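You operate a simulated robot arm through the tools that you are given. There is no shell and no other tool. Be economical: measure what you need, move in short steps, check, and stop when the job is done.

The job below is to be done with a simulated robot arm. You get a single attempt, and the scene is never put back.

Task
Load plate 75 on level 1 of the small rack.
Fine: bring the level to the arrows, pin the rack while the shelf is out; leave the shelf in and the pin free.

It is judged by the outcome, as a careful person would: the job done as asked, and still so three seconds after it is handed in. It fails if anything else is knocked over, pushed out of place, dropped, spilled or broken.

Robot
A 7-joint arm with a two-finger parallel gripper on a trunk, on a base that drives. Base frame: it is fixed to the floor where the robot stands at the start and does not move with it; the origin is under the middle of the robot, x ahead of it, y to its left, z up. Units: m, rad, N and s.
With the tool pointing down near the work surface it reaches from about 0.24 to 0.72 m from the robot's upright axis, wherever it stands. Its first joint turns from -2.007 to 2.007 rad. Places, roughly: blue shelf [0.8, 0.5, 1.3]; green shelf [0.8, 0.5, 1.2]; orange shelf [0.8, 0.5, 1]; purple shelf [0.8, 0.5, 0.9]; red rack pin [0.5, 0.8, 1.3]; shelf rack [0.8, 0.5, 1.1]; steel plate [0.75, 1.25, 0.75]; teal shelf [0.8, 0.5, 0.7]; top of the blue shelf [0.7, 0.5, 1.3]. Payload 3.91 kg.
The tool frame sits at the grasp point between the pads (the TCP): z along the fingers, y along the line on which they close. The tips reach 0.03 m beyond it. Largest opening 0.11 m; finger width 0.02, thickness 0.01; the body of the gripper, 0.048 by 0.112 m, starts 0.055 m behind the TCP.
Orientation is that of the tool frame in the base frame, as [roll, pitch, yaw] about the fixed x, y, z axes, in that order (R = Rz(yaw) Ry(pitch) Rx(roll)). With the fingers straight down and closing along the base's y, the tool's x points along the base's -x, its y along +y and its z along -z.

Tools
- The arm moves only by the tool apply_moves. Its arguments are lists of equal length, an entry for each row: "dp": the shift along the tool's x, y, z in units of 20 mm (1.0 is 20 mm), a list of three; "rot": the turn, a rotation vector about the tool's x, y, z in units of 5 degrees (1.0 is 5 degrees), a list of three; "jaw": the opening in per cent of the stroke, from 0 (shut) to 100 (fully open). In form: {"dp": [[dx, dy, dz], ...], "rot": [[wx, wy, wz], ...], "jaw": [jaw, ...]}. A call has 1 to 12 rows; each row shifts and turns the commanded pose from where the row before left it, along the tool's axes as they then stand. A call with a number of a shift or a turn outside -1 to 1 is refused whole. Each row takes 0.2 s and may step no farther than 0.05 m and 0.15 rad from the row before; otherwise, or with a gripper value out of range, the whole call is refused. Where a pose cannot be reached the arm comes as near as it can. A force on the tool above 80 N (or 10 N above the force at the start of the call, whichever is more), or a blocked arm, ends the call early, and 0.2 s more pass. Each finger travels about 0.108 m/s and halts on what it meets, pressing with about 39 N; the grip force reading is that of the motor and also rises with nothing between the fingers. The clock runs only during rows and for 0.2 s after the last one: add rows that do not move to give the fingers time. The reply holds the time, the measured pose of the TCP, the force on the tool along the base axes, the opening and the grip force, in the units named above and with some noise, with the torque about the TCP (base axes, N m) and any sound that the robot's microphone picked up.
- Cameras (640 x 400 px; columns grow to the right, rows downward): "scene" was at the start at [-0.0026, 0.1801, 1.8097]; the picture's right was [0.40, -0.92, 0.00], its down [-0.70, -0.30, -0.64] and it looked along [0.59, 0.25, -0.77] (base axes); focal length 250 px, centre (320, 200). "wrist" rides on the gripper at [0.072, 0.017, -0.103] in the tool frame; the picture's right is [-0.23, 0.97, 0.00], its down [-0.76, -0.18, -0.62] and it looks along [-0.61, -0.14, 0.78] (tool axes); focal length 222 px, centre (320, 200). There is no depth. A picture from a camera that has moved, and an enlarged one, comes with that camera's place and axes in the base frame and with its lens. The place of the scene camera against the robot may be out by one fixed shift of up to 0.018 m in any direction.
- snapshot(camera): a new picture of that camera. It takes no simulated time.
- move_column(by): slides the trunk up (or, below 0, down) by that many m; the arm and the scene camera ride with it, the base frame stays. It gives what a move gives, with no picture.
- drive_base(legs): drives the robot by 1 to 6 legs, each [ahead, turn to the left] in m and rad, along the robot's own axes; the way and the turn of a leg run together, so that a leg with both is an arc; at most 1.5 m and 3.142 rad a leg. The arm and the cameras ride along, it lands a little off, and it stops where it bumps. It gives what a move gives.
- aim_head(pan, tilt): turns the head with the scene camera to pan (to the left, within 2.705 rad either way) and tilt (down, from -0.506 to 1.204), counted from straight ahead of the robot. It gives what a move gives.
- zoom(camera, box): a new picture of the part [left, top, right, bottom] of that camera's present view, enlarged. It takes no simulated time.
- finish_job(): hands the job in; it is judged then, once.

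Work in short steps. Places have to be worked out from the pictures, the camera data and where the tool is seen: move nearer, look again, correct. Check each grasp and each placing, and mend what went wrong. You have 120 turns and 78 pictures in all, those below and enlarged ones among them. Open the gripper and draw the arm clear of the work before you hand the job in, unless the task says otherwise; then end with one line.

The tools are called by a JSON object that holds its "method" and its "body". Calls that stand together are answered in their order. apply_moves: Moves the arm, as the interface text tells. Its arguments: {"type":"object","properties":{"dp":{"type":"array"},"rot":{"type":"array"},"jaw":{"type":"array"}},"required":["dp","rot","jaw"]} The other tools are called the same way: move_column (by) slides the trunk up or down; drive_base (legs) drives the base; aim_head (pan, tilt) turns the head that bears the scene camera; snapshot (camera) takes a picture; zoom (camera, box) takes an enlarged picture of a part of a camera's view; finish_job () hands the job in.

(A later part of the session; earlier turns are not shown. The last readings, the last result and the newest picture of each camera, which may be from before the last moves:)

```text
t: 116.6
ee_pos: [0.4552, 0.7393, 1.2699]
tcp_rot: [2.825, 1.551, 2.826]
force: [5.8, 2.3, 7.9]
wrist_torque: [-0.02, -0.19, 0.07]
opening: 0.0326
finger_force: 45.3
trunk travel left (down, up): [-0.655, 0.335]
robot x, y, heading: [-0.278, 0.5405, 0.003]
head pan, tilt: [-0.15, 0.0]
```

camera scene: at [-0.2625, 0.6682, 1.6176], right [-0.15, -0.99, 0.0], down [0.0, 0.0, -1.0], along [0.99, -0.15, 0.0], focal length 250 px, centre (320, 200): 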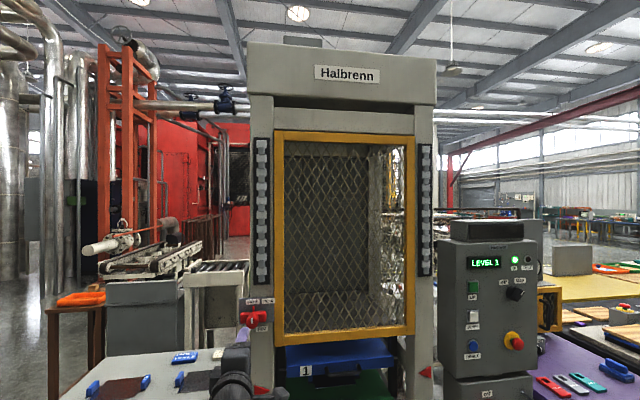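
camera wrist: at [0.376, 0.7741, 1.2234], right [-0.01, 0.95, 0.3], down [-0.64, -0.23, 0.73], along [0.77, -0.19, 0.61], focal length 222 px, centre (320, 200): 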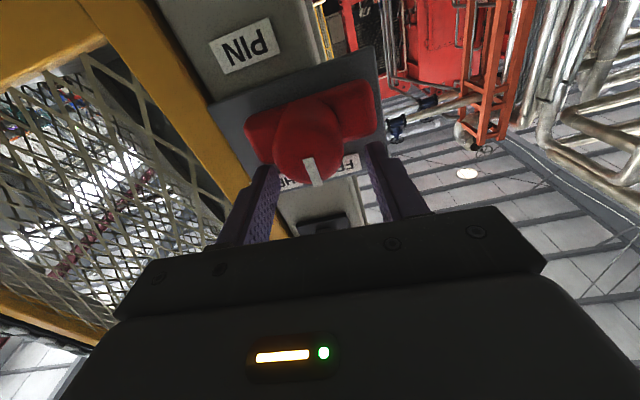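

It slides freely (16 mm with hardly any force). I'll continue toward HELD.

{"method": "apply_moves", "body": {"dp": [[0, -0.4, 0], [0, -0.4, 0], [0, -0.4, 0], [0, -0.4, 0], [0, 0, 0]], "rot": [[0, 0, 0], [0, 0, 0], [0, 0, 0], [0, 0, 0], [0, 0, 0]], "jaw": [10, 10, 10, 10, 10]}}

{"method": "snapshot", "body": {"camera": "wrist"}}

```text
t: 117.8
ee_pos: [0.4549, 0.7156, 1.2695]
tcp_rot: [2.908, 1.553, 2.916]
force: [10.9, 24.8, 18.2]
wrist_torque: [0.33, -0.65, 1.04]
opening: 0.0327
finger_force: 45.1
trunk travel left (down, up): [-0.655, 0.335]
robot x, y, heading: [-0.2765, 0.5291, -0.002]
head pan, tilt: [-0.15, 0.0]
```

```text
16 pictures are left
camera wrist: at [0.3509, 0.7308, 1.1989], right [-0.01, 0.97, 0.23], down [-0.61, -0.19, 0.77], along [0.79, -0.14, 0.59], focal length 222 px, centre (320, 200)
```

wrist: 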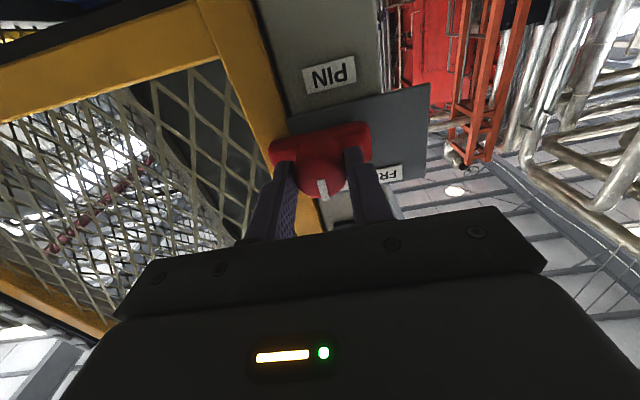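

The pin slid 40 mm to its end stop under HELD. I'll release it, back off and roll the gripper to close vertically for the shelf handle.

{"method": "apply_moves", "body": {"dp": [[0, 0.3, 0], [0, 0, 0], [0, 0, 0], [0, 0, -1], [0, 0, -1], [0, 0, -1], [0, 0, -1], [0, 0, -1], [0, 0, -1], [0, 0, -1], [0, 0, 0], [0, 0, 0]], "rot": [[0, 0, 0], [0, 0, 0], [0, 0, 0], [0, 0, 0], [0, 0, 0], [0, 0, 0], [0, 0, 0], [0, 0, 0], [0, 0, 0], [0, 0, 0], [0, 0, -1], [0, 0, -1]], "jaw": [10, 60, 60, 60, 60, 60, 60, 60, 60, 60, 60, 60]}}

{"method": "apply_moves", "body": {"dp": [[0, -0.5, 0], [0, -0.5, 0], [0, -0.5, 0], [0, -0.5, 0], [0, 0, 0], [0, 0, 0], [0, 0, 0], [0, 0, 0], [0, 0, 0], [0, 0, 0], [0, 0, 0], [0, 0, 0]], "rot": [[0, 0, -1], [0, 0, -1], [0, 0, -1], [0, 0, -1], [0, 0, -1], [0, 0, -1], [0, 0, -1], [0, 0, -1], [0, 0, -1], [0, 0, -1], [0, 0, -1], [0, 0, -1]], "jaw": [60, 60, 60, 60, 60, 60, 60, 60, 60, 60, 60, 60]}}

{"method": "move_column", "body": {"by": -0.23}}

{"method": "apply_moves", "body": {"dp": [[1, 0, 0], [1, 0, 0], [1, 0, 0], [1, 0, 0], [1, 0, 0], [1, 0, 0], [1, 0, 0], [1, 0, 0], [0, 0, 0]], "rot": [[0, 0, -1], [0, 0, -1], [0, 0, -1], [0, 0, -1], [0, 0, 0], [0, 0, 0], [0, 0, 0], [0, 0, 0], [0, 0, 0]], "jaw": [60, 60, 60, 60, 60, 60, 60, 60, 60]}}

```text
t: 120.4
ee_pos: [0.3176, 0.7133, 1.2727]
tcp_rot: [-1.694, 1.4, -1.692]
force: [-0.5, 0.3, -0.3]
wrist_torque: [0.01, 0.0, -0.01]
opening: 0.0662
finger_force: 0.1
trunk travel left (down, up): [-0.655, 0.335]
robot x, y, heading: [-0.2773, 0.5309, -0.003]
head pan, tilt: [-0.15, 0.0]
```

```text
t: 123.0
ee_pos: [0.3179, 0.6745, 1.2835]
tcp_rot: [-1.595, 0.353, -1.577]
force: [0.7, -0.1, -0.3]
wrist_torque: [0.02, 0.02, 0.01]
opening: 0.0662
finger_force: 0.1
trunk travel left (down, up): [-0.655, 0.335]
robot x, y, heading: [-0.278, 0.5338, -0.002]
head pan, tilt: [-0.15, 0.0]
```

```text
t: 125.4
ee_pos: [0.3171, 0.6743, 1.0542]
tcp_rot: [-1.595, 0.355, -1.578]
force: [-0.1, -0.5, 0.5]
wrist_torque: [0.01, 0.01, -0.01]
opening: 0.0661
finger_force: 0.0
trunk travel left (down, up): [-0.425, 0.565]
robot x, y, heading: [-0.2785, 0.5365, 0.003]
head pan, tilt: [-0.15, 0.0]
```

```text
t: 127.4
ee_pos: [0.3181, 0.5174, 1.0354]
tcp_rot: [-1.591, 0.006, -1.57]
force: [-0.2, 0.1, -0.3]
wrist_torque: [0.04, -0.03, 0.0]
opening: 0.0663
finger_force: 0.1
trunk travel left (down, up): [-0.425, 0.565]
robot x, y, heading: [-0.2794, 0.5343, 0.0]
head pan, tilt: [-0.15, 0.0]
```

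I'll move to y≈0.467, z≈1.04, advance, and look.

{"method": "apply_moves", "body": {"dp": [[1, -0.3, 0.9], [1, 0, 0.9], [0.5, 0, 0.9], [0, 0, 0.9], [0, 0, 0.9], [0, 0, 0]], "rot": [[0, 0, 0], [0, 0, 0], [0, 0, 0], [0, 0, 0], [0, 0, 0], [0, 0, 0]], "jaw": [60, 60, 60, 60, 60, 60]}}

{"method": "snapshot", "body": {"camera": "wrist"}}

```text
t: 128.8
ee_pos: [0.408, 0.466, 1.0389]
tcp_rot: [-1.59, 0.006, -1.57]
force: [-0.6, 0.4, 0.8]
wrist_torque: [-0.03, -0.01, 0.02]
opening: 0.066
finger_force: 0.1
trunk travel left (down, up): [-0.425, 0.565]
robot x, y, heading: [-0.2769, 0.5314, -0.0]
head pan, tilt: [-0.15, 0.0]
```

```text
15 pictures are left
camera wrist: at [0.3042, 0.3934, 1.0232], right [-0.02, 0.23, -0.97], down [-0.62, 0.76, 0.2], along [0.78, 0.61, 0.13], focal length 222 px, centre (320, 200)
```

wrist: 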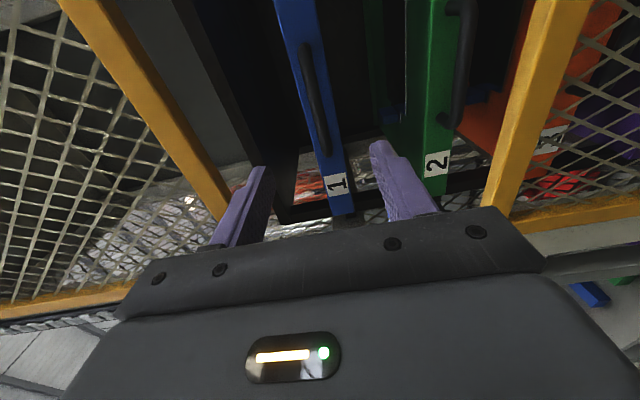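

The handle lines up with the tool axis at about (0.565, 0.457, 1.038). I'll advance to just around it.

{"method": "apply_moves", "body": {"dp": [[0.3, 0, 1], [0, 0, 1], [0, 0, 1], [0, 0, 1], [0, 0, 1], [0, 0, 1], [0, 0, 0.5], [0, 0, 0]], "rot": [[0, 0, 0], [0, 0, 0], [0, 0, 0], [0, 0, 0], [0, 0, 0], [0, 0, 0], [0, 0, 0], [0, 0, 0]], "jaw": [60, 60, 60, 60, 60, 60, 60, 60]}}

{"method": "zoom", "body": {"camera": "wrist", "box": [160, 50, 480, 250]}}

```text
t: 130.6
ee_pos: [0.5369, 0.4599, 1.0378]
tcp_rot: [-1.592, 0.007, -1.568]
force: [0.3, 0.0, 0.2]
wrist_torque: [0.0, -0.02, 0.0]
opening: 0.0659
finger_force: 0.1
trunk travel left (down, up): [-0.425, 0.565]
robot x, y, heading: [-0.2781, 0.5326, -0.004]
head pan, tilt: [-0.15, 0.0]
```

```text
2.00 times, centred on (320, 150) of wrist
camera zoom: at [0.4333, 0.3877, 1.021], right [-0.02, 0.23, -0.97], down [-0.62, 0.76, 0.2], along [0.78, 0.61, 0.13], focal length 444 px, centre (320, 300)
```

zoom: 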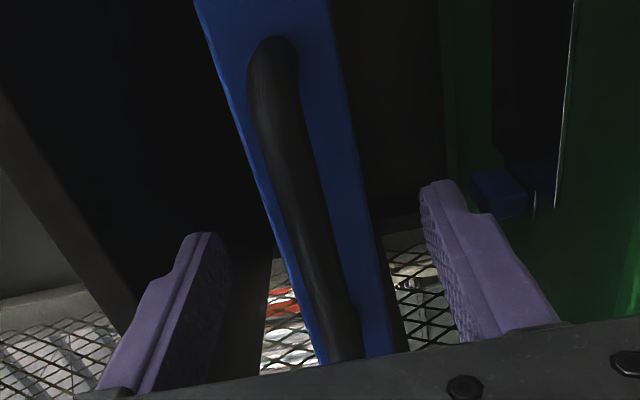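

The bar is between the finger paths about 40 mm ahead of the TCP. I'll advance 32 mm and close on it.

{"method": "apply_moves", "body": {"dp": [[0, 0, 0.6], [0, 0, 0.6], [0, 0, 0.4], [0, 0, 0], [0, 0, 0], [0, 0, 0], [0, 0, 0]], "rot": [[0, 0, 0], [0, 0, 0], [0, 0, 0], [0, 0, 0], [0, 0, 0], [0, 0, 0], [0, 0, 0]], "jaw": [60, 60, 60, 60, 0, 0, 0]}}

```text
t: 132.2
ee_pos: [0.5692, 0.4598, 1.0388]
tcp_rot: [-1.59, 0.005, -1.569]
force: [2.4, -0.6, 7.1]
wrist_torque: [-0.55, -0.59, -0.1]
opening: 0.0399
finger_force: 45.0
trunk travel left (down, up): [-0.425, 0.565]
robot x, y, heading: [-0.2829, 0.534, 0.002]
head pan, tilt: [-0.15, 0.0]
```

An opening of 0.04 means I caught the shelf's front edge. I'll open, back off 20 mm and close on the handle bar alone.

{"method": "apply_moves", "body": {"dp": [[0, 0, 0], [0, 0, -1], [0, 0, 0], [0, 0, 0], [0, 0, 0], [0, 0, 0]], "rot": [[0, 0, 0], [0, 0, 0], [0, 0, 0], [0, 0, 0], [0, 0, 0], [0, 0, 0]], "jaw": [60, 60, 0, 0, 0, 0]}}

```text
t: 133.6
ee_pos: [0.549, 0.4601, 1.0375]
tcp_rot: [-1.589, 0.005, -1.569]
force: [1.3, -1.3, 6.5]
wrist_torque: [-0.34, -0.03, 0.08]
opening: 0.0136
finger_force: 44.3
trunk travel left (down, up): [-0.425, 0.565]
robot x, y, heading: [-0.2785, 0.5351, 0.003]
head pan, tilt: [-0.15, 0.0]
```

Bar gripped (13.6 mm). I'll pull the shelf out.

{"method": "apply_moves", "body": {"dp": [[0, 0, -0.5], [0, 0, -0.6], [0, 0, -0.6], [0, 0, -0.6], [0, 0, -0.6], [0, 0, -0.6], [0, 0, -0.6], [0, 0, -0.6], [0, 0, -0.6], [0, 0, -0.6], [0, 0, 0]], "rot": [[0, 0, 0], [0, 0, 0], [0, 0, 0], [0, 0, 0], [0, 0, 0], [0, 0, 0], [0, 0, 0], [0, 0, 0], [0, 0, 0], [0, 0, 0], [0, 0, 0]], "jaw": [0, 0, 0, 0, 0, 0, 0, 0, 0, 0, 0]}}

```text
t: 136.0
ee_pos: [0.4318, 0.4612, 1.0385]
tcp_rot: [-1.593, 0.007, -1.569]
force: [0.0, -2.7, -4.7]
wrist_torque: [-0.37, -0.01, 0.54]
opening: 0.0139
finger_force: 44.9
trunk travel left (down, up): [-0.425, 0.565]
robot x, y, heading: [-0.2776, 0.53, 0.006]
head pan, tilt: [-0.15, 0.0]
```

The shelf is coming out smoothly, still gripped. I'll pull further.

{"method": "apply_moves", "body": {"dp": [[0, 0, -0.6], [0, 0, -0.6], [0, 0, -0.6], [0, 0, -0.6], [0, 0, -0.6], [0, 0, -0.6], [0, 0, -0.6], [0, 0, -0.6], [0, 0, -0.6], [0, 0, 0]], "rot": [[0, 0, 0], [0, 0, 0], [0, 0, 0], [0, 0, 0], [0, 0, 0], [0, 0, 0], [0, 0, 0], [0, 0, 0], [0, 0, 0], [0, 0, 0]], "jaw": [0, 0, 0, 0, 0, 0, 0, 0, 0, 0]}}

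{"method": "aim_head", "body": {"pan": 0.15, "tilt": 0.65}}

{"method": "snapshot", "body": {"camera": "scene"}}

```text
t: 138.2
ee_pos: [0.3239, 0.4603, 1.0382]
tcp_rot: [-1.599, 0.004, -1.569]
force: [-0.5, -0.3, -27.0]
wrist_torque: [-0.29, 0.19, 0.98]
opening: 0.0137
finger_force: 45.1
trunk travel left (down, up): [-0.425, 0.565]
robot x, y, heading: [-0.2768, 0.5276, -0.002]
head pan, tilt: [-0.15, 0.0]
```

```text
t: 139.2
ee_pos: [0.3243, 0.4603, 1.038]
tcp_rot: [-1.599, 0.004, -1.571]
force: [0.8, 2.2, -27.7]
wrist_torque: [-0.35, 0.17, 0.19]
opening: 0.0137
finger_force: 44.8
trunk travel left (down, up): [-0.425, 0.565]
robot x, y, heading: [-0.2766, 0.5325, -0.001]
head pan, tilt: [0.15, 0.649]
```

```text
13 pictures are left
camera scene: at [-0.2632, 0.6945, 1.3281], right [0.15, -0.99, 0.0], down [-0.6, -0.09, -0.8], along [0.79, 0.12, -0.61], focal length 250 px, centre (320, 200)
```

scene: 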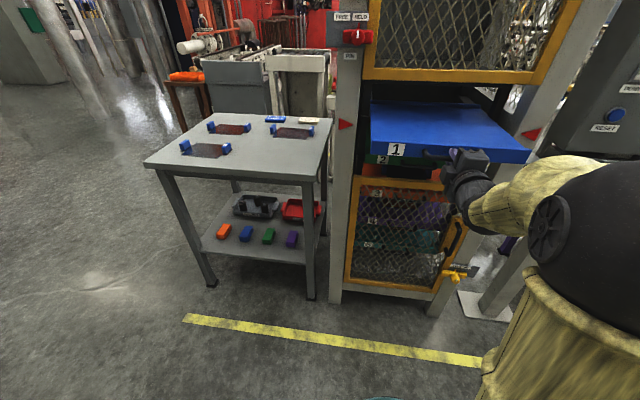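

The shelf is out about 0.22 m, but the tool reads −27 N vertically. I'll lower the tool 3 mm to see whether the shelf is carried by its rails or hanging on me.

{"method": "apply_moves", "body": {"dp": [[0, 0.15, 0], [0, 0, 0], [0, 0, 0]], "rot": [[0, 0, 0], [0, 0, 0], [0, 0, 0]], "jaw": [0, 0, 0]}}

```text
t: 140.0
ee_pos: [0.3244, 0.4601, 1.0385]
tcp_rot: [-1.59, 0.004, -1.569]
force: [1.1, 4.4, -16.1]
wrist_torque: [-0.29, 0.13, -0.49]
opening: 0.0135
finger_force: 45.0
trunk travel left (down, up): [-0.425, 0.565]
robot x, y, heading: [-0.2786, 0.5308, 0.0]
head pan, tilt: [0.15, 0.649]
```

The height is unchanged and the force eased, so the rails carry the shelf. I'll open, back away, and drive to face plate 75 (the back-left one, number handle ≈ (0.867, 1.235, 0.87)).

{"method": "apply_moves", "body": {"dp": [[0, 0, 0], [0, 0, 0], [0, 0, 0]], "rot": [[0, 0, 0], [0, 0, 0], [0, 0, 0]], "jaw": [50, 50, 50]}}

{"method": "drive_base", "body": {"legs": [[-0.2, 0], [0, 1.571], [0.71, 0], [0, -1.571]]}}

{"method": "apply_moves", "body": {"dp": [[0, 0, 0], [0, 0, 0], [0, 0, 0], [0, 0, 0], [0, 0, 0], [0, 0, 0], [0, 0, 0], [0, 0, 0], [0, 0, 0]], "rot": [[0, 0, 1], [0, 0, 1], [0, 0, 1], [0, 0, 1], [0, 0, 1], [0, 0, 1], [0, 0, 1], [0, 0, 1], [0, 0, 1]], "jaw": [50, 50, 50, 50, 50, 50, 50, 50, 50]}}

{"method": "apply_moves", "body": {"dp": [[0, 0, 0], [0, 0, 0], [0, 0, 0], [0, 0, 0], [0, 0, 0], [0, 0, 0], [0, 0, 0], [0, 0, 0], [0, 0, 0]], "rot": [[0, 0, 1], [0, 0, 1], [0, 0, 1], [0, 0, 1], [0, 0, 1], [0, 0, 1], [0, 0, 1], [0, 0, 1], [0, 0, 1]], "jaw": [50, 50, 50, 50, 50, 50, 50, 50, 50]}}

```text
t: 140.8
ee_pos: [0.324, 0.4606, 1.0396]
tcp_rot: [-1.591, 0.005, -1.568]
force: [0.5, 0.6, 0.2]
wrist_torque: [-0.01, 0.03, -0.01]
opening: 0.0549
finger_force: 0.1
trunk travel left (down, up): [-0.425, 0.565]
robot x, y, heading: [-0.2811, 0.5359, 0.003]
head pan, tilt: [0.15, 0.649]
```

```text
t: 157.7
ee_pos: [0.1411, 1.1703, 1.0382]
tcp_rot: [-1.592, 0.006, -1.587]
force: [0.3, 0.1, 0.9]
wrist_torque: [0.04, -0.02, -0.01]
opening: 0.0551
finger_force: 0.2
trunk travel left (down, up): [-0.425, 0.565]
robot x, y, heading: [-0.4585, 1.2525, -0.018]
head pan, tilt: [0.15, 0.649]
```

```text
t: 159.7
ee_pos: [0.1397, 1.1708, 1.0388]
tcp_rot: [-1.6, 0.793, -1.607]
force: [0.4, 0.6, -0.1]
wrist_torque: [-0.01, -0.01, 0.01]
opening: 0.0549
finger_force: 0.1
trunk travel left (down, up): [-0.425, 0.565]
robot x, y, heading: [-0.46, 1.252, -0.015]
head pan, tilt: [0.15, 0.649]
```

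```text
t: 161.7
ee_pos: [0.1418, 1.1695, 1.038]
tcp_rot: [2.808, 1.548, 2.795]
force: [0.1, -1.0, 0.5]
wrist_torque: [-0.01, 0.0, 0.0]
opening: 0.0548
finger_force: 0.1
trunk travel left (down, up): [-0.425, 0.565]
robot x, y, heading: [-0.4562, 1.2542, -0.014]
head pan, tilt: [0.15, 0.649]
```

I'll tilt the tool 50° downward, shift toward y≈1.235, then drive ahead and take a close look at the plate numbers.

{"method": "apply_moves", "body": {"dp": [[0, 0.6, 0], [0, 0.6, 0], [0, 0.6, 0], [0, 0.6, 0], [0, 0.6, 0], [0, 0.3, 0], [0, 0, 0], [0, 0, 0], [0, 0, 0], [0, 0, 0]], "rot": [[0, 1, 0], [0, 1, 0], [0, 1, 0], [0, 1, 0], [0, 1, 0], [0, 1, 0], [0, 1, 0], [0, 1, 0], [0, 1, 0], [0, 1, 0]], "jaw": [50, 50, 50, 50, 50, 50, 50, 50, 50, 50]}}

{"method": "drive_base", "body": {"legs": [[0.36, 0.015]]}}

{"method": "zoom", "body": {"camera": "scene", "box": [160, 50, 480, 250]}}

```text
t: 163.9
ee_pos: [0.1426, 1.2342, 1.0349]
tcp_rot: [3.133, 0.674, 3.122]
force: [-0.3, -1.1, 0.2]
wrist_torque: [-0.05, 0.0, 0.01]
opening: 0.0551
finger_force: 0.1
out of reach, approached as far as the arm can: row 5
trunk travel left (down, up): [-0.425, 0.565]
robot x, y, heading: [-0.4592, 1.2513, -0.02]
head pan, tilt: [0.15, 0.649]
```

```text
t: 166.6
ee_pos: [0.5037, 1.2443, 1.0362]
tcp_rot: [3.135, 0.677, -3.138]
force: [0.3, 0.8, 0.6]
wrist_torque: [0.0, 0.0, 0.01]
opening: 0.0551
finger_force: 0.2
trunk travel left (down, up): [-0.425, 0.565]
robot x, y, heading: [-0.0989, 1.2499, 0.001]
head pan, tilt: [0.15, 0.649]
```

```text
2.00 times, centred on (320, 150) of scene
camera zoom: at [-0.0881, 1.4124, 1.3281], right [0.15, -0.99, 0.0], down [-0.6, -0.09, -0.8], along [0.79, 0.12, -0.6], focal length 500 px, centre (320, 300)
```

zoom: 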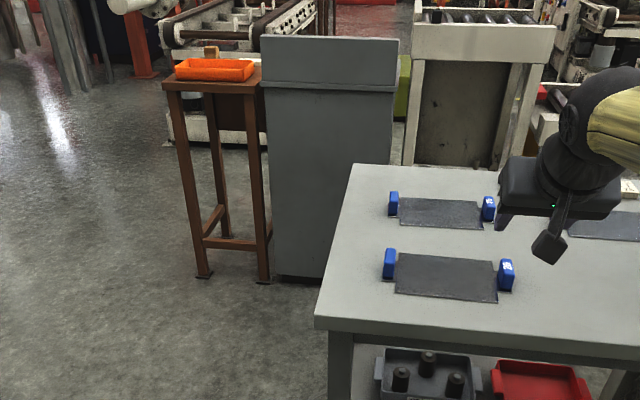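

The back-left plate's number handle is near (0.87, 1.23). I'll zoom in to confirm its number.

{"method": "zoom", "body": {"camera": "scene", "box": [385, 144, 433, 174]}}

```text
13.33 times, centred on (409, 159) of scene
camera zoom: at [-0.0881, 1.4124, 1.3281], right [0.15, -0.99, 0.0], down [-0.6, -0.09, -0.8], along [0.79, 0.12, -0.6], focal length 3335 px, centre (-867, 747)
```

zoom: 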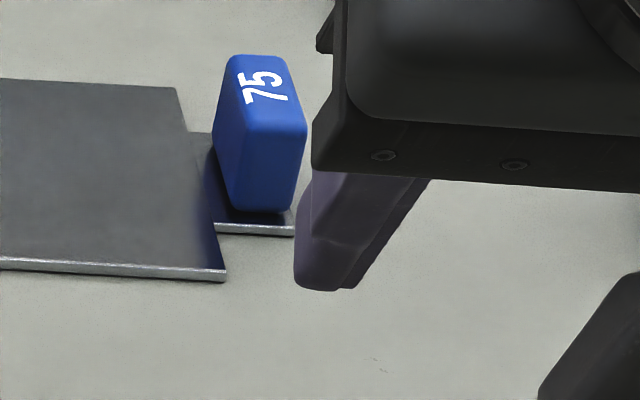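

The label reads 75. I'll drive ahead 0.1 m and extend the arm toward the handle at safe height, then check with the wrist camera.

{"method": "drive_base", "body": {"legs": [[0.1, 0]]}}

{"method": "apply_moves", "body": {"dp": [[-0.78, -0.15, 0.626], [-0.78, -0.15, 0.626], [-0.78, -0.15, 0.626], [-0.78, -0.15, 0.626], [-0.78, -0.15, 0.626], [-0.78, -0.15, 0.626], [-0.78, -0.15, 0.626], [-0.78, 0, 0.626], [0, 0, 0]], "rot": [[0, 0, 0], [0, 0, 0], [0, 0, 0], [0, 0, 0], [0, 0, 0], [0, 0, 0], [0, 0, 0], [0, 0, 0], [0, 0, 0]], "jaw": [50, 50, 50, 50, 50, 50, 50, 50, 50]}}

{"method": "snapshot", "body": {"camera": "wrist"}}

```text
t: 167.8
ee_pos: [0.6045, 1.2453, 1.036]
tcp_rot: [3.134, 0.678, -3.138]
force: [-0.6, 0.5, -0.5]
wrist_torque: [0.0, 0.01, -0.02]
opening: 0.055
finger_force: 0.1
trunk travel left (down, up): [-0.425, 0.565]
robot x, y, heading: [0.0051, 1.2502, 0.001]
head pan, tilt: [0.15, 0.649]
```

```text
t: 169.8
ee_pos: [0.7639, 1.2262, 1.0354]
tcp_rot: [3.136, 0.678, -3.138]
force: [0.6, 0.3, -0.6]
wrist_torque: [0.02, 0.02, 0.01]
opening: 0.0548
finger_force: 0.1
trunk travel left (down, up): [-0.425, 0.565]
robot x, y, heading: [0.0039, 1.2509, 0.006]
head pan, tilt: [0.15, 0.649]
```

```text
10 pictures are left
camera wrist: at [0.642, 1.2413, 1.0706], right [0.17, 0.97, 0.15], down [0.21, -0.18, 0.96], along [0.96, -0.13, -0.23], focal length 222 px, centre (320, 200)
```

wrist: 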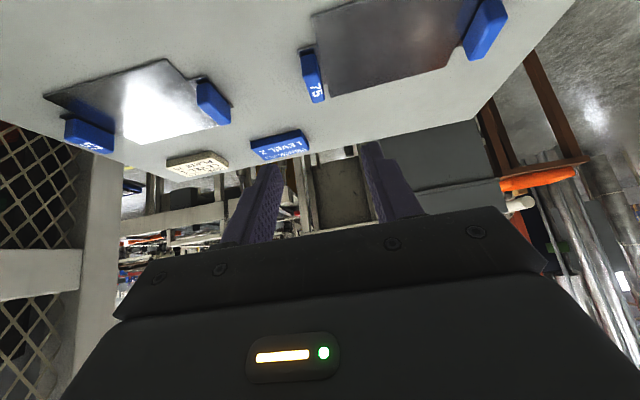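

The handle 75 top is at about (0.875, 1.225, 0.873). I'll descend to just above it and check.

{"method": "apply_moves", "body": {"dp": [[-0.053, 0, 0.96], [-0.053, 0, 0.96], [-0.053, 0, 0.96], [-0.053, 0, 0.96], [-0.053, 0, 0.96], [-0.053, 0, 0.96], [-0.053, 0, 0.96], [0, 0, 0]], "rot": [[0, 0, 0], [0, 0, 0], [0, 0, 0], [0, 0, 0], [0, 0, 0], [0, 0, 0], [0, 0, 0], [0, 0, 0]], "jaw": [55, 55, 55, 55, 55, 55, 55, 55]}}

{"method": "zoom", "body": {"camera": "wrist", "box": [160, 50, 480, 250]}}

```text
t: 171.6
ee_pos: [0.8489, 1.2277, 0.9322]
tcp_rot: [3.135, 0.676, -3.141]
force: [-0.4, -0.5, 0.2]
wrist_torque: [0.01, -0.01, -0.02]
opening: 0.0604
finger_force: 0.1
out of reach, approached as far as the arm can: row 6, 7
trunk travel left (down, up): [-0.425, 0.565]
robot x, y, heading: [0.0, 1.2503, 0.004]
head pan, tilt: [0.15, 0.649]
```

```text
2.00 times, centred on (320, 150) of wrist
camera zoom: at [0.7273, 1.2429, 0.9672], right [0.17, 0.97, 0.15], down [0.2, -0.18, 0.96], along [0.96, -0.13, -0.23], focal length 444 px, centre (320, 300)
```

zoom: 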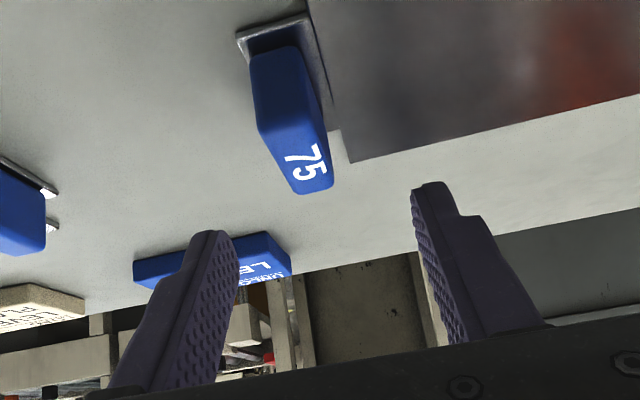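

The y alignment is right, but the arm is at its reach limit, so I'll descend with the column.

{"method": "move_column", "body": {"by": -0.045}}

{"method": "zoom", "body": {"camera": "wrist", "box": [160, 50, 480, 250]}}

```text
t: 172.5
ee_pos: [0.8472, 1.2268, 0.8885]
tcp_rot: [3.134, 0.678, -3.141]
force: [-0.3, 0.0, -0.8]
wrist_torque: [0.02, -0.05, -0.02]
opening: 0.0605
finger_force: 0.1
trunk travel left (down, up): [-0.38, 0.61]
robot x, y, heading: [0.002, 1.2497, 0.006]
head pan, tilt: [0.15, 0.649]
```

```text
2.00 times, centred on (320, 150) of wrist
camera zoom: at [0.727, 1.2429, 0.9227], right [0.17, 0.97, 0.15], down [0.2, -0.18, 0.96], along [0.96, -0.13, -0.23], focal length 444 px, centre (320, 300)
```

zoom: 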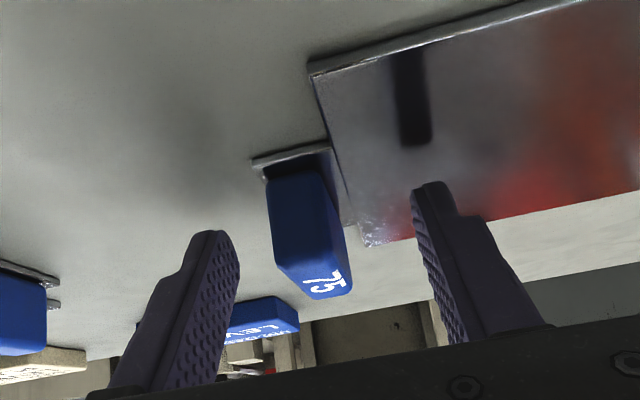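

The handle top is at about (0.876, 1.224, 0.879), with the tips around 17 mm above the plate. I'll move 15 mm forward and 12 mm down, then check the pose.

{"method": "apply_moves", "body": {"dp": [[-0.29, -0.05, 0.24], [-0.29, -0.05, 0.24], [0.2, 0, 0.24], [0.2, 0, 0.24], [0, 0, 0]], "rot": [[0, 0, 0], [0, 0, 0], [0, 0, 0], [0, 0, 0], [0, 0, 0]], "jaw": [55, 55, 55, 55, 55]}}

```text
t: 173.7
ee_pos: [0.8464, 1.227, 0.8832]
tcp_rot: [3.131, 0.693, 3.14]
force: [13.5, 1.6, 30.5]
wrist_torque: [1.07, -0.74, -0.45]
opening: 0.0615
finger_force: 1.2
out of reach, approached as far as the arm can: row 1, 2
trunk travel left (down, up): [-0.38, 0.61]
robot x, y, heading: [0.0029, 1.2514, 0.006]
head pan, tilt: [0.15, 0.649]
```

The +y finger touched the plate surface (30 N). I'll rise 4 mm and close on the handle.

{"method": "move_column", "body": {"by": 0.004}}

{"method": "apply_moves", "body": {"dp": [[0, 0, 0], [0, 0, 0], [0, 0, 0], [0, 0, 0], [0, 0, 0]], "rot": [[0, 0, 0], [0, 0, 0], [0, 0, 0], [0, 0, 0], [0, 0, 0]], "jaw": [40, 25, 10, 0, 0]}}

{"method": "zoom", "body": {"camera": "wrist", "box": [160, 50, 480, 250]}}

```text
t: 174.2
ee_pos: [0.8472, 1.2269, 0.8834]
tcp_rot: [3.136, 0.686, -3.141]
force: [10.8, 1.5, 24.7]
wrist_torque: [0.87, -0.58, -0.34]
opening: 0.0616
finger_force: 0.9
trunk travel left (down, up): [-0.384, 0.606]
robot x, y, heading: [0.0039, 1.249, 0.004]
head pan, tilt: [0.15, 0.649]
```

```text
t: 175.4
ee_pos: [0.8453, 1.2252, 0.8831]
tcp_rot: [3.136, 0.683, -3.139]
force: [-2.9, -10.3, 23.1]
wrist_torque: [-0.64, -0.31, -0.15]
opening: 0.0177
finger_force: 38.9
trunk travel left (down, up): [-0.384, 0.606]
robot x, y, heading: [0.0032, 1.2494, 0.003]
head pan, tilt: [0.15, 0.649]
```

```text
2.00 times, centred on (320, 150) of wrist
camera zoom: at [0.7242, 1.2411, 0.9176], right [0.17, 0.97, 0.15], down [0.2, -0.18, 0.96], along [0.96, -0.14, -0.22], focal length 444 px, centre (320, 300)
```

zoom: 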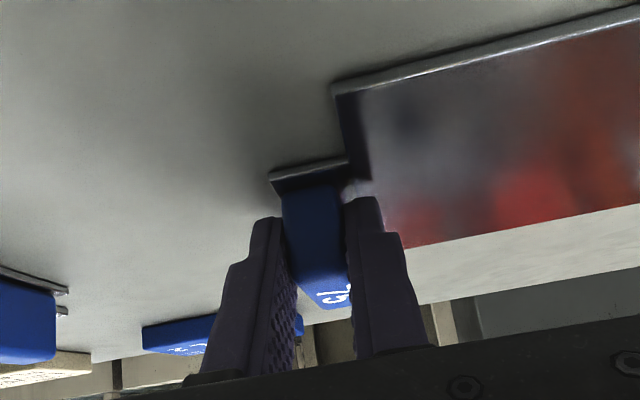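

The handle is gripped (17.7 mm). I'll lift 3 cm and check.

{"method": "move_column", "body": {"by": 0.03}}

{"method": "snapshot", "body": {"camera": "wrist"}}

```text
t: 176.2
ee_pos: [0.8492, 1.2274, 0.9047]
tcp_rot: [3.135, 0.669, -3.138]
force: [0.3, 0.2, -7.4]
wrist_torque: [-0.69, 0.14, -0.03]
opening: 0.018
finger_force: 38.9
trunk travel left (down, up): [-0.414, 0.576]
robot x, y, heading: [0.0025, 1.2499, 0.005]
head pan, tilt: [0.15, 0.649]
```

```text
6 pictures are left
camera wrist: at [0.7275, 1.2436, 0.9413], right [0.17, 0.97, 0.15], down [0.21, -0.18, 0.96], along [0.96, -0.13, -0.24], focal length 222 px, centre (320, 200)
```

wrist: 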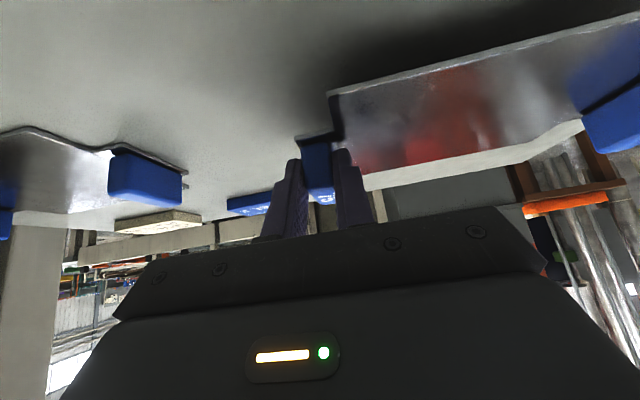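

The plate is held (7 N). I'll lift 0.25 m clear, then back away from the table.

{"method": "move_column", "body": {"by": 0.25}}

{"method": "drive_base", "body": {"legs": [[-0.55, 0]]}}

```text
t: 178.7
ee_pos: [0.8496, 1.2262, 1.1577]
tcp_rot: [3.134, 0.674, -3.139]
force: [-0.1, 0.3, -7.0]
wrist_torque: [-0.7, 0.15, -0.04]
opening: 0.018
finger_force: 38.9
trunk travel left (down, up): [-0.664, 0.326]
robot x, y, heading: [0.0051, 1.248, 0.003]
head pan, tilt: [0.15, 0.649]
```

```text
t: 182.3
ee_pos: [0.3016, 1.2264, 1.1583]
tcp_rot: [3.135, 0.675, -3.136]
force: [-0.1, 0.3, -6.5]
wrist_torque: [-0.72, 0.15, 0.03]
opening: 0.0179
finger_force: 38.7
trunk travel left (down, up): [-0.664, 0.326]
robot x, y, heading: [-0.5451, 1.2463, 0.008]
head pan, tilt: [0.15, 0.649]
```

Still held firmly. I'll turn right, drive along to y≈0.39, and turn back to face the rack.

{"method": "drive_base", "body": {"legs": [[0, -1.579], [0.855, 0], [0, 1.571]]}}

```text
t: 198.9
ee_pos: [0.2939, 0.3551, 1.158]
tcp_rot: [3.136, 0.676, -3.135]
force: [0.6, 0.1, -7.7]
wrist_torque: [-0.67, 0.19, 0.01]
opening: 0.0179
finger_force: 39.4
trunk travel left (down, up): [-0.664, 0.326]
robot x, y, heading: [-0.5529, 0.3784, 0.007]
head pan, tilt: [0.15, 0.649]
```

The base is at y≈0.378 with the plate above the shelf approach. I'll drive ahead 0.13 m and check with the scene camera.

{"method": "drive_base", "body": {"legs": [[0.13, 0]]}}

{"method": "aim_head", "body": {"pan": -0.1, "tilt": 0.4}}

{"method": "snapshot", "body": {"camera": "scene"}}

```text
t: 200.3
ee_pos: [0.4249, 0.3593, 1.1569]
tcp_rot: [3.136, 0.673, -3.135]
force: [0.8, 0.1, -7.4]
wrist_torque: [-0.7, 0.2, -0.05]
opening: 0.0177
finger_force: 39.5
trunk travel left (down, up): [-0.664, 0.326]
robot x, y, heading: [-0.4219, 0.3773, 0.009]
head pan, tilt: [0.15, 0.649]
```

```text
t: 201.1
ee_pos: [0.4243, 0.359, 1.1575]
tcp_rot: [3.137, 0.673, -3.133]
force: [-0.1, 0.2, -7.8]
wrist_torque: [-0.71, 0.18, -0.02]
opening: 0.0179
finger_force: 39.0
trunk travel left (down, up): [-0.664, 0.326]
robot x, y, heading: [-0.4199, 0.3758, 0.008]
head pan, tilt: [-0.099, 0.4]
```

```text
5 pictures are left
camera scene: at [-0.403, 0.5182, 1.5895], right [-0.09, -1.0, 0.0], down [-0.39, 0.03, -0.92], along [0.92, -0.08, -0.39], focal length 250 px, centre (320, 200)
```

scene: 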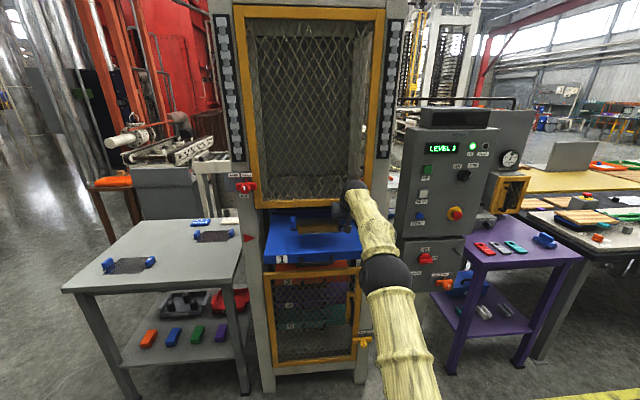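

The plate hovers over the shelf, centred in width. I'll lower it in steps while watching the force.

{"method": "move_column", "body": {"by": -0.05}}

{"method": "move_column", "body": {"by": -0.008}}

{"method": "zoom", "body": {"camera": "scene", "box": [250, 170, 400, 270]}}

```text
t: 202.0
ee_pos: [0.4236, 0.3587, 1.1072]
tcp_rot: [3.136, 0.675, -3.135]
force: [-0.6, 0.2, -6.8]
wrist_torque: [-0.66, 0.17, 0.01]
opening: 0.0179
finger_force: 39.1
trunk travel left (down, up): [-0.614, 0.376]
robot x, y, heading: [-0.4245, 0.3799, 0.013]
head pan, tilt: [-0.099, 0.4]
```

```text
t: 202.6
ee_pos: [0.4243, 0.3581, 1.0997]
tcp_rot: [3.134, 0.674, -3.135]
force: [0.6, -1.1, -6.9]
wrist_torque: [-0.7, 0.17, -0.01]
opening: 0.0179
finger_force: 38.6
trunk travel left (down, up): [-0.606, 0.384]
robot x, y, heading: [-0.4193, 0.3783, 0.01]
head pan, tilt: [-0.099, 0.4]
```

```text
4.00 times, centred on (325, 220) of scene
camera zoom: at [-0.4033, 0.5181, 1.5316], right [-0.09, -1.0, 0.0], down [-0.39, 0.03, -0.92], along [0.92, -0.08, -0.39], focal length 1000 px, centre (300, 120)
```

zoom: 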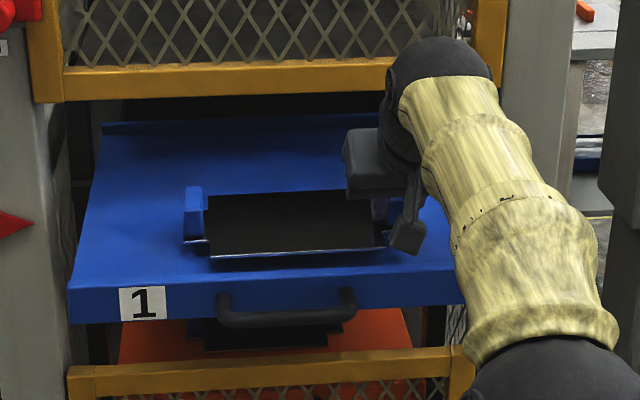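

The plate is just above the shelf and well inside it. I'll continue in fine steps.

{"method": "move_column", "body": {"by": -0.006}}

{"method": "move_column", "body": {"by": -0.004}}

{"method": "move_column", "body": {"by": -0.004}}

```text
t: 203.1
ee_pos: [0.4223, 0.3587, 1.0943]
tcp_rot: [3.135, 0.675, -3.134]
force: [0.1, 0.6, -7.1]
wrist_torque: [-0.69, 0.19, -0.01]
opening: 0.0177
finger_force: 39.1
trunk travel left (down, up): [-0.6, 0.39]
robot x, y, heading: [-0.4185, 0.3757, 0.01]
head pan, tilt: [-0.099, 0.4]
```

```text
t: 203.7
ee_pos: [0.4243, 0.3578, 1.09]
tcp_rot: [3.134, 0.673, -3.134]
force: [0.1, 0.5, -7.1]
wrist_torque: [-0.72, 0.17, -0.03]
opening: 0.018
finger_force: 38.9
trunk travel left (down, up): [-0.596, 0.394]
robot x, y, heading: [-0.4198, 0.3756, 0.004]
head pan, tilt: [-0.099, 0.4]
```

```text
t: 204.2
ee_pos: [0.4238, 0.3592, 1.0846]
tcp_rot: [3.135, 0.672, -3.134]
force: [0.6, -0.4, -7.5]
wrist_torque: [-0.68, 0.17, 0.0]
opening: 0.0179
finger_force: 39.1
trunk travel left (down, up): [-0.592, 0.398]
robot x, y, heading: [-0.4228, 0.3777, 0.01]
head pan, tilt: [-0.099, 0.4]
```

No contact yet, so I'll keep lowering.

{"method": "move_column", "body": {"by": -0.004}}

{"method": "move_column", "body": {"by": -0.004}}

{"method": "move_column", "body": {"by": -0.003}}

```text
t: 204.7
ee_pos: [0.4231, 0.3586, 1.0828]
tcp_rot: [3.134, 0.678, -3.134]
force: [1.2, -0.6, 0.1]
wrist_torque: [-0.29, -0.45, -0.11]
opening: 0.0178
finger_force: 38.5
trunk travel left (down, up): [-0.588, 0.402]
robot x, y, heading: [-0.4218, 0.3789, 0.013]
head pan, tilt: [-0.099, 0.4]
```

```text
t: 205.2
ee_pos: [0.4217, 0.3589, 1.0835]
tcp_rot: [3.134, 0.684, -3.135]
force: [-0.4, -0.3, 19.0]
wrist_torque: [-0.32, 0.83, 0.0]
opening: 0.018
finger_force: 38.9
trunk travel left (down, up): [-0.584, 0.406]
robot x, y, heading: [-0.4196, 0.3743, 0.008]
head pan, tilt: [-0.099, 0.4]
```

```text
t: 205.8
ee_pos: [0.4209, 0.3582, 1.083]
tcp_rot: [3.136, 0.689, -3.134]
force: [1.2, -0.1, 31.6]
wrist_torque: [-0.1, -0.47, 0.15]
opening: 0.0178
finger_force: 38.7
trunk travel left (down, up): [-0.581, 0.409]
robot x, y, heading: [-0.4197, 0.3782, 0.011]
head pan, tilt: [-0.099, 0.4]
```

The plate rests on the shelf. I'll relax the press, open gently, then rise straight up.

{"method": "move_column", "body": {"by": 0.006}}

{"method": "apply_moves", "body": {"dp": [[0, 0, 0], [0, 0, 0], [0, 0, 0], [0, 0, 0]], "rot": [[0, 0, 0], [0, 0, 0], [0, 0, 0], [0, 0, 0]], "jaw": [25, 35, 40, 40]}}

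{"method": "move_column", "body": {"by": 0.08}}

{"method": "drive_base", "body": {"legs": [[-0.2, 0]]}}

{"method": "zoom", "body": {"camera": "scene", "box": [240, 150, 420, 270]}}

```text
t: 206.3
ee_pos: [0.4213, 0.3584, 1.0821]
tcp_rot: [3.134, 0.678, -3.136]
force: [0.8, -0.1, 18.5]
wrist_torque: [-0.34, -0.71, 0.11]
opening: 0.0178
finger_force: 38.8
trunk travel left (down, up): [-0.587, 0.403]
robot x, y, heading: [-0.4211, 0.3772, 0.01]
head pan, tilt: [-0.099, 0.4]
```

```text
t: 207.3
ee_pos: [0.4211, 0.3572, 1.0843]
tcp_rot: [3.132, 0.68, -3.136]
force: [-0.8, -7.3, 17.2]
wrist_torque: [0.13, -0.2, -0.19]
opening: 0.0398
finger_force: 0.1
trunk travel left (down, up): [-0.587, 0.403]
robot x, y, heading: [-0.4211, 0.3807, 0.01]
head pan, tilt: [-0.099, 0.4]
```

```text
t: 208.5
ee_pos: [0.4236, 0.3582, 1.1607]
tcp_rot: [3.135, 0.676, -3.135]
force: [0.5, 0.4, -0.5]
wrist_torque: [0.02, 0.02, 0.0]
opening: 0.044
finger_force: 0.1
trunk travel left (down, up): [-0.667, 0.323]
robot x, y, heading: [-0.4269, 0.3749, 0.007]
head pan, tilt: [-0.099, 0.4]
```

```text
t: 210.2
ee_pos: [0.2213, 0.3563, 1.1612]
tcp_rot: [3.135, 0.676, -3.135]
force: [0.2, -0.5, -0.2]
wrist_torque: [0.01, -0.01, -0.03]
opening: 0.0439
finger_force: 0.1
trunk travel left (down, up): [-0.667, 0.323]
robot x, y, heading: [-0.6224, 0.3713, 0.009]
head pan, tilt: [-0.099, 0.4]
```

```text
3.33 times, centred on (330, 210) of scene
camera zoom: at [-0.6057, 0.5161, 1.5927], right [-0.09, -1.0, 0.0], down [-0.39, 0.04, -0.92], along [0.92, -0.08, -0.39], focal length 834 px, centre (287, 167)
```

zoom: 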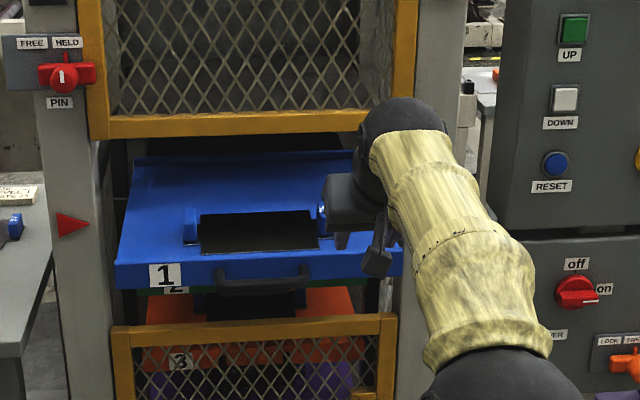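

The plate sits flat on the shelf and the pin is at HELD. Next I'll push the shelf back in by its handle: first bring the tool horizontal while shifting toward y≈0.46, then roll −90° while retracting.

{"method": "apply_moves", "body": {"dp": [[0, 0.5, 0], [0, 0.5, 0], [0, 0.5, 0], [0, 0.5, 0], [0, 0.5, 0], [0, 0.5, 0], [0, 0.5, 0], [0, 0.5, 0], [0, 0.5, 0], [0, 0.5, 0], [0, 0.2, 0]], "rot": [[0, -1, 0], [0, -1, 0], [0, -1, 0], [0, -1, 0], [0, -1, 0], [0, -1, 0], [0, -1, 0], [0, -1, 0], [0, -1, 0], [0, -1, 0], [0, -0.26, 0]], "jaw": [60, 60, 60, 60, 60, 60, 60, 60, 60, 60, 60]}}

{"method": "apply_moves", "body": {"dp": [[0, 0, -0.8], [0, 0, -0.8], [0, 0, -0.8], [0, 0, -0.8], [0, 0, -0.8], [0, 0, -0.8], [0, 0, -0.8], [0, 0, -0.8], [0, 0, -0.8]], "rot": [[0, 0, -1], [0, 0, -1], [0, 0, -1], [0, 0, -1], [0, 0, -1], [0, 0, -1], [0, 0, -1], [0, 0, -1], [0, 0, -1]], "jaw": [60, 60, 60, 60, 60, 60, 60, 60, 60]}}

{"method": "apply_moves", "body": {"dp": [[0, 0, -0.7], [0, 0, -0.7], [0, 0, -0.7], [0, 0, -0.7], [0, 0, -0.7], [0, 0, -0.7], [0, 0, -0.7], [0, 0, -0.7], [0, 0, -0.5], [0, 0, 0]], "rot": [[0, 0, -1], [0, 0, -1], [0, 0, -1], [0, 0, -1], [0, 0, -1], [0, 0, -1], [0, 0, -1], [0, 0, -1], [0, 0, -1], [0, 0, 0]], "jaw": [60, 60, 60, 60, 60, 60, 60, 60, 60, 60]}}

{"method": "move_column", "body": {"by": -0.12}}

```text
t: 212.7
ee_pos: [0.2199, 0.4612, 1.1615]
tcp_rot: [1.423, 1.565, 1.436]
force: [0.4, -1.0, -0.8]
wrist_torque: [-0.01, 0.0, -0.01]
opening: 0.0661
finger_force: 0.0
trunk travel left (down, up): [-0.667, 0.323]
robot x, y, heading: [-0.6224, 0.3759, 0.012]
head pan, tilt: [-0.099, 0.4]
```

```text
t: 214.7
ee_pos: [0.0751, 0.4574, 1.1606]
tcp_rot: [-1.571, 0.79, -1.56]
force: [0.3, 0.0, 0.5]
wrist_torque: [0.0, 0.01, 0.0]
opening: 0.0658
finger_force: 0.0
trunk travel left (down, up): [-0.667, 0.323]
robot x, y, heading: [-0.6218, 0.379, 0.01]
head pan, tilt: [-0.099, 0.4]
```

```text
t: 216.8
ee_pos: [-0.0455, 0.4571, 1.162]
tcp_rot: [-1.57, 0.004, -1.559]
force: [0.2, 0.8, -0.1]
wrist_torque: [0.0, 0.0, -0.01]
opening: 0.0663
finger_force: 0.1
trunk travel left (down, up): [-0.667, 0.323]
robot x, y, heading: [-0.6223, 0.3776, 0.011]
head pan, tilt: [-0.099, 0.4]
```

```text
t: 218.3
ee_pos: [-0.0458, 0.4576, 1.0419]
tcp_rot: [-1.571, 0.006, -1.558]
force: [0.5, 0.3, -0.2]
wrist_torque: [0.03, 0.03, 0.04]
opening: 0.0658
finger_force: 0.1
trunk travel left (down, up): [-0.547, 0.443]
robot x, y, heading: [-0.6196, 0.377, 0.007]
head pan, tilt: [-0.099, 0.4]
```

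The tool is horizontal at y 0.458, z 1.042. I'll drive ahead 0.30 m, stopping before the handle (x≈0.324).

{"method": "drive_base", "body": {"legs": [[0.3, -0.008]]}}

{"method": "zoom", "body": {"camera": "wrist", "box": [160, 50, 480, 250]}}

```text
t: 220.6
ee_pos: [0.2511, 0.456, 1.0424]
tcp_rot: [-1.57, 0.006, -1.565]
force: [0.3, 0.0, -0.1]
wrist_torque: [0.01, 0.01, -0.01]
opening: 0.066
finger_force: 0.0
trunk travel left (down, up): [-0.547, 0.443]
robot x, y, heading: [-0.3293, 0.3758, 0.007]
head pan, tilt: [-0.099, 0.4]
```

```text
2.00 times, centred on (320, 150) of wrist
camera zoom: at [0.1478, 0.3832, 1.0245], right [0.0, 0.23, -0.97], down [-0.63, 0.76, 0.18], along [0.78, 0.61, 0.14], focal length 444 px, centre (320, 300)
```

zoom: 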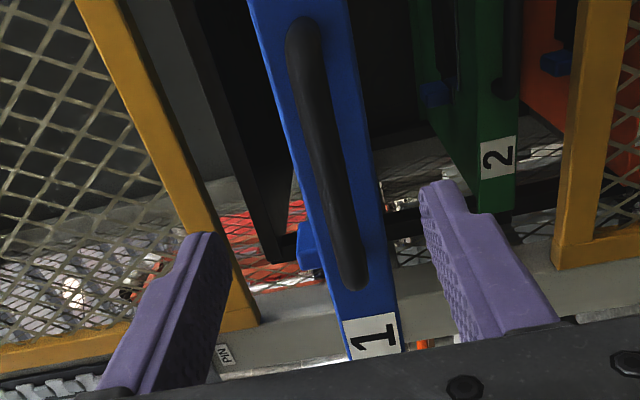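

The handle lies between the finger paths. I'll advance 73 mm and grip it.

{"method": "apply_moves", "body": {"dp": [[0, 0.15, 0.8], [0, 0, 0.8], [0, 0, 0.8], [0, 0, 0.8], [0, 0, 0.45], [0, 0, 0], [0, 0, 0], [0, 0, 0], [0, 0, 0]], "rot": [[0, 0, 0], [0, 0, 0], [0, 0, 0], [0, 0, 0], [0, 0, 0], [0, 0, 0], [0, 0, 0], [0, 0, 0], [0, 0, 0]], "jaw": [60, 60, 60, 60, 60, 60, 0, 0, 0]}}

```text
t: 222.6
ee_pos: [0.3247, 0.4584, 1.0375]
tcp_rot: [-1.574, 0.003, -1.563]
force: [-0.4, -0.8, -10.2]
wrist_torque: [-0.5, 0.07, 0.12]
opening: 0.0136
finger_force: 45.0
trunk travel left (down, up): [-0.547, 0.443]
robot x, y, heading: [-0.3277, 0.377, -0.003]
head pan, tilt: [-0.099, 0.4]
```

The handle is gripped. I'll push the shelf in gently.

{"method": "apply_moves", "body": {"dp": [[0, 0, 0.4], [0, 0, 0.5], [0, 0, 0.5], [0, 0, 0.5], [0, 0, 0.5], [0, 0, 0.5], [0, 0, 0.5], [0, 0, 0.5], [0, 0, 0.5], [0, 0, 0.5], [0, 0, 0.5], [0, 0, 0]], "rot": [[0, 0, 0], [0, 0, 0], [0, 0, 0], [0, 0, 0], [0, 0, 0], [0, 0, 0], [0, 0, 0], [0, 0, 0], [0, 0, 0], [0, 0, 0], [0, 0, 0], [0, 0, 0]], "jaw": [0, 0, 0, 0, 0, 0, 0, 0, 0, 0, 0, 0]}}

{"method": "apply_moves", "body": {"dp": [[0, 0, 0.5], [0, 0, 0.5], [0, 0, 0.5], [0, 0, 0.5], [0, 0, 0.5], [0, 0, 0.5], [0, 0, 0.5], [0, 0, 0.5], [0, 0, 0.5], [0, 0, 0.5], [0, 0, 0.5], [0, 0, 0]], "rot": [[0, 0, 0], [0, 0, 0], [0, 0, 0], [0, 0, 0], [0, 0, 0], [0, 0, 0], [0, 0, 0], [0, 0, 0], [0, 0, 0], [0, 0, 0], [0, 0, 0], [0, 0, 0]], "jaw": [0, 0, 0, 0, 0, 0, 0, 0, 0, 0, 0, 0]}}

```text
t: 225.2
ee_pos: [0.4327, 0.4587, 1.0372]
tcp_rot: [-1.572, 0.006, -1.563]
force: [1.1, 3.1, -12.6]
wrist_torque: [-0.51, 0.09, 0.14]
opening: 0.0138
finger_force: 45.4
trunk travel left (down, up): [-0.547, 0.443]
robot x, y, heading: [-0.3276, 0.3747, 0.003]
head pan, tilt: [-0.099, 0.4]
```

```text
t: 227.8
ee_pos: [0.543, 0.4582, 1.0379]
tcp_rot: [-1.571, 0.004, -1.565]
force: [0.0, -1.1, -2.9]
wrist_torque: [-0.5, -0.01, 0.4]
opening: 0.014
finger_force: 44.7
trunk travel left (down, up): [-0.547, 0.443]
robot x, y, heading: [-0.3267, 0.3775, -0.002]
head pan, tilt: [-0.099, 0.4]
```

Almost in (it started at 0.549). I'll push to the stop.

{"method": "apply_moves", "body": {"dp": [[0, 0, 0.3], [0, 0, 0.2], [0, 0, 0.2], [0, 0, 0]], "rot": [[0, 0, 0], [0, 0, 0], [0, 0, 0], [0, 0, 0]], "jaw": [0, 0, 0, 0]}}

```text
t: 228.8
ee_pos: [0.553, 0.4589, 1.0372]
tcp_rot: [-1.574, 0.005, -1.565]
force: [-36.7, -0.4, -16.6]
wrist_torque: [-0.52, 0.14, 0.25]
opening: 0.0136
finger_force: 44.7
trunk travel left (down, up): [-0.547, 0.443]
robot x, y, heading: [-0.3295, 0.3768, 0.005]
head pan, tilt: [-0.099, 0.4]
```

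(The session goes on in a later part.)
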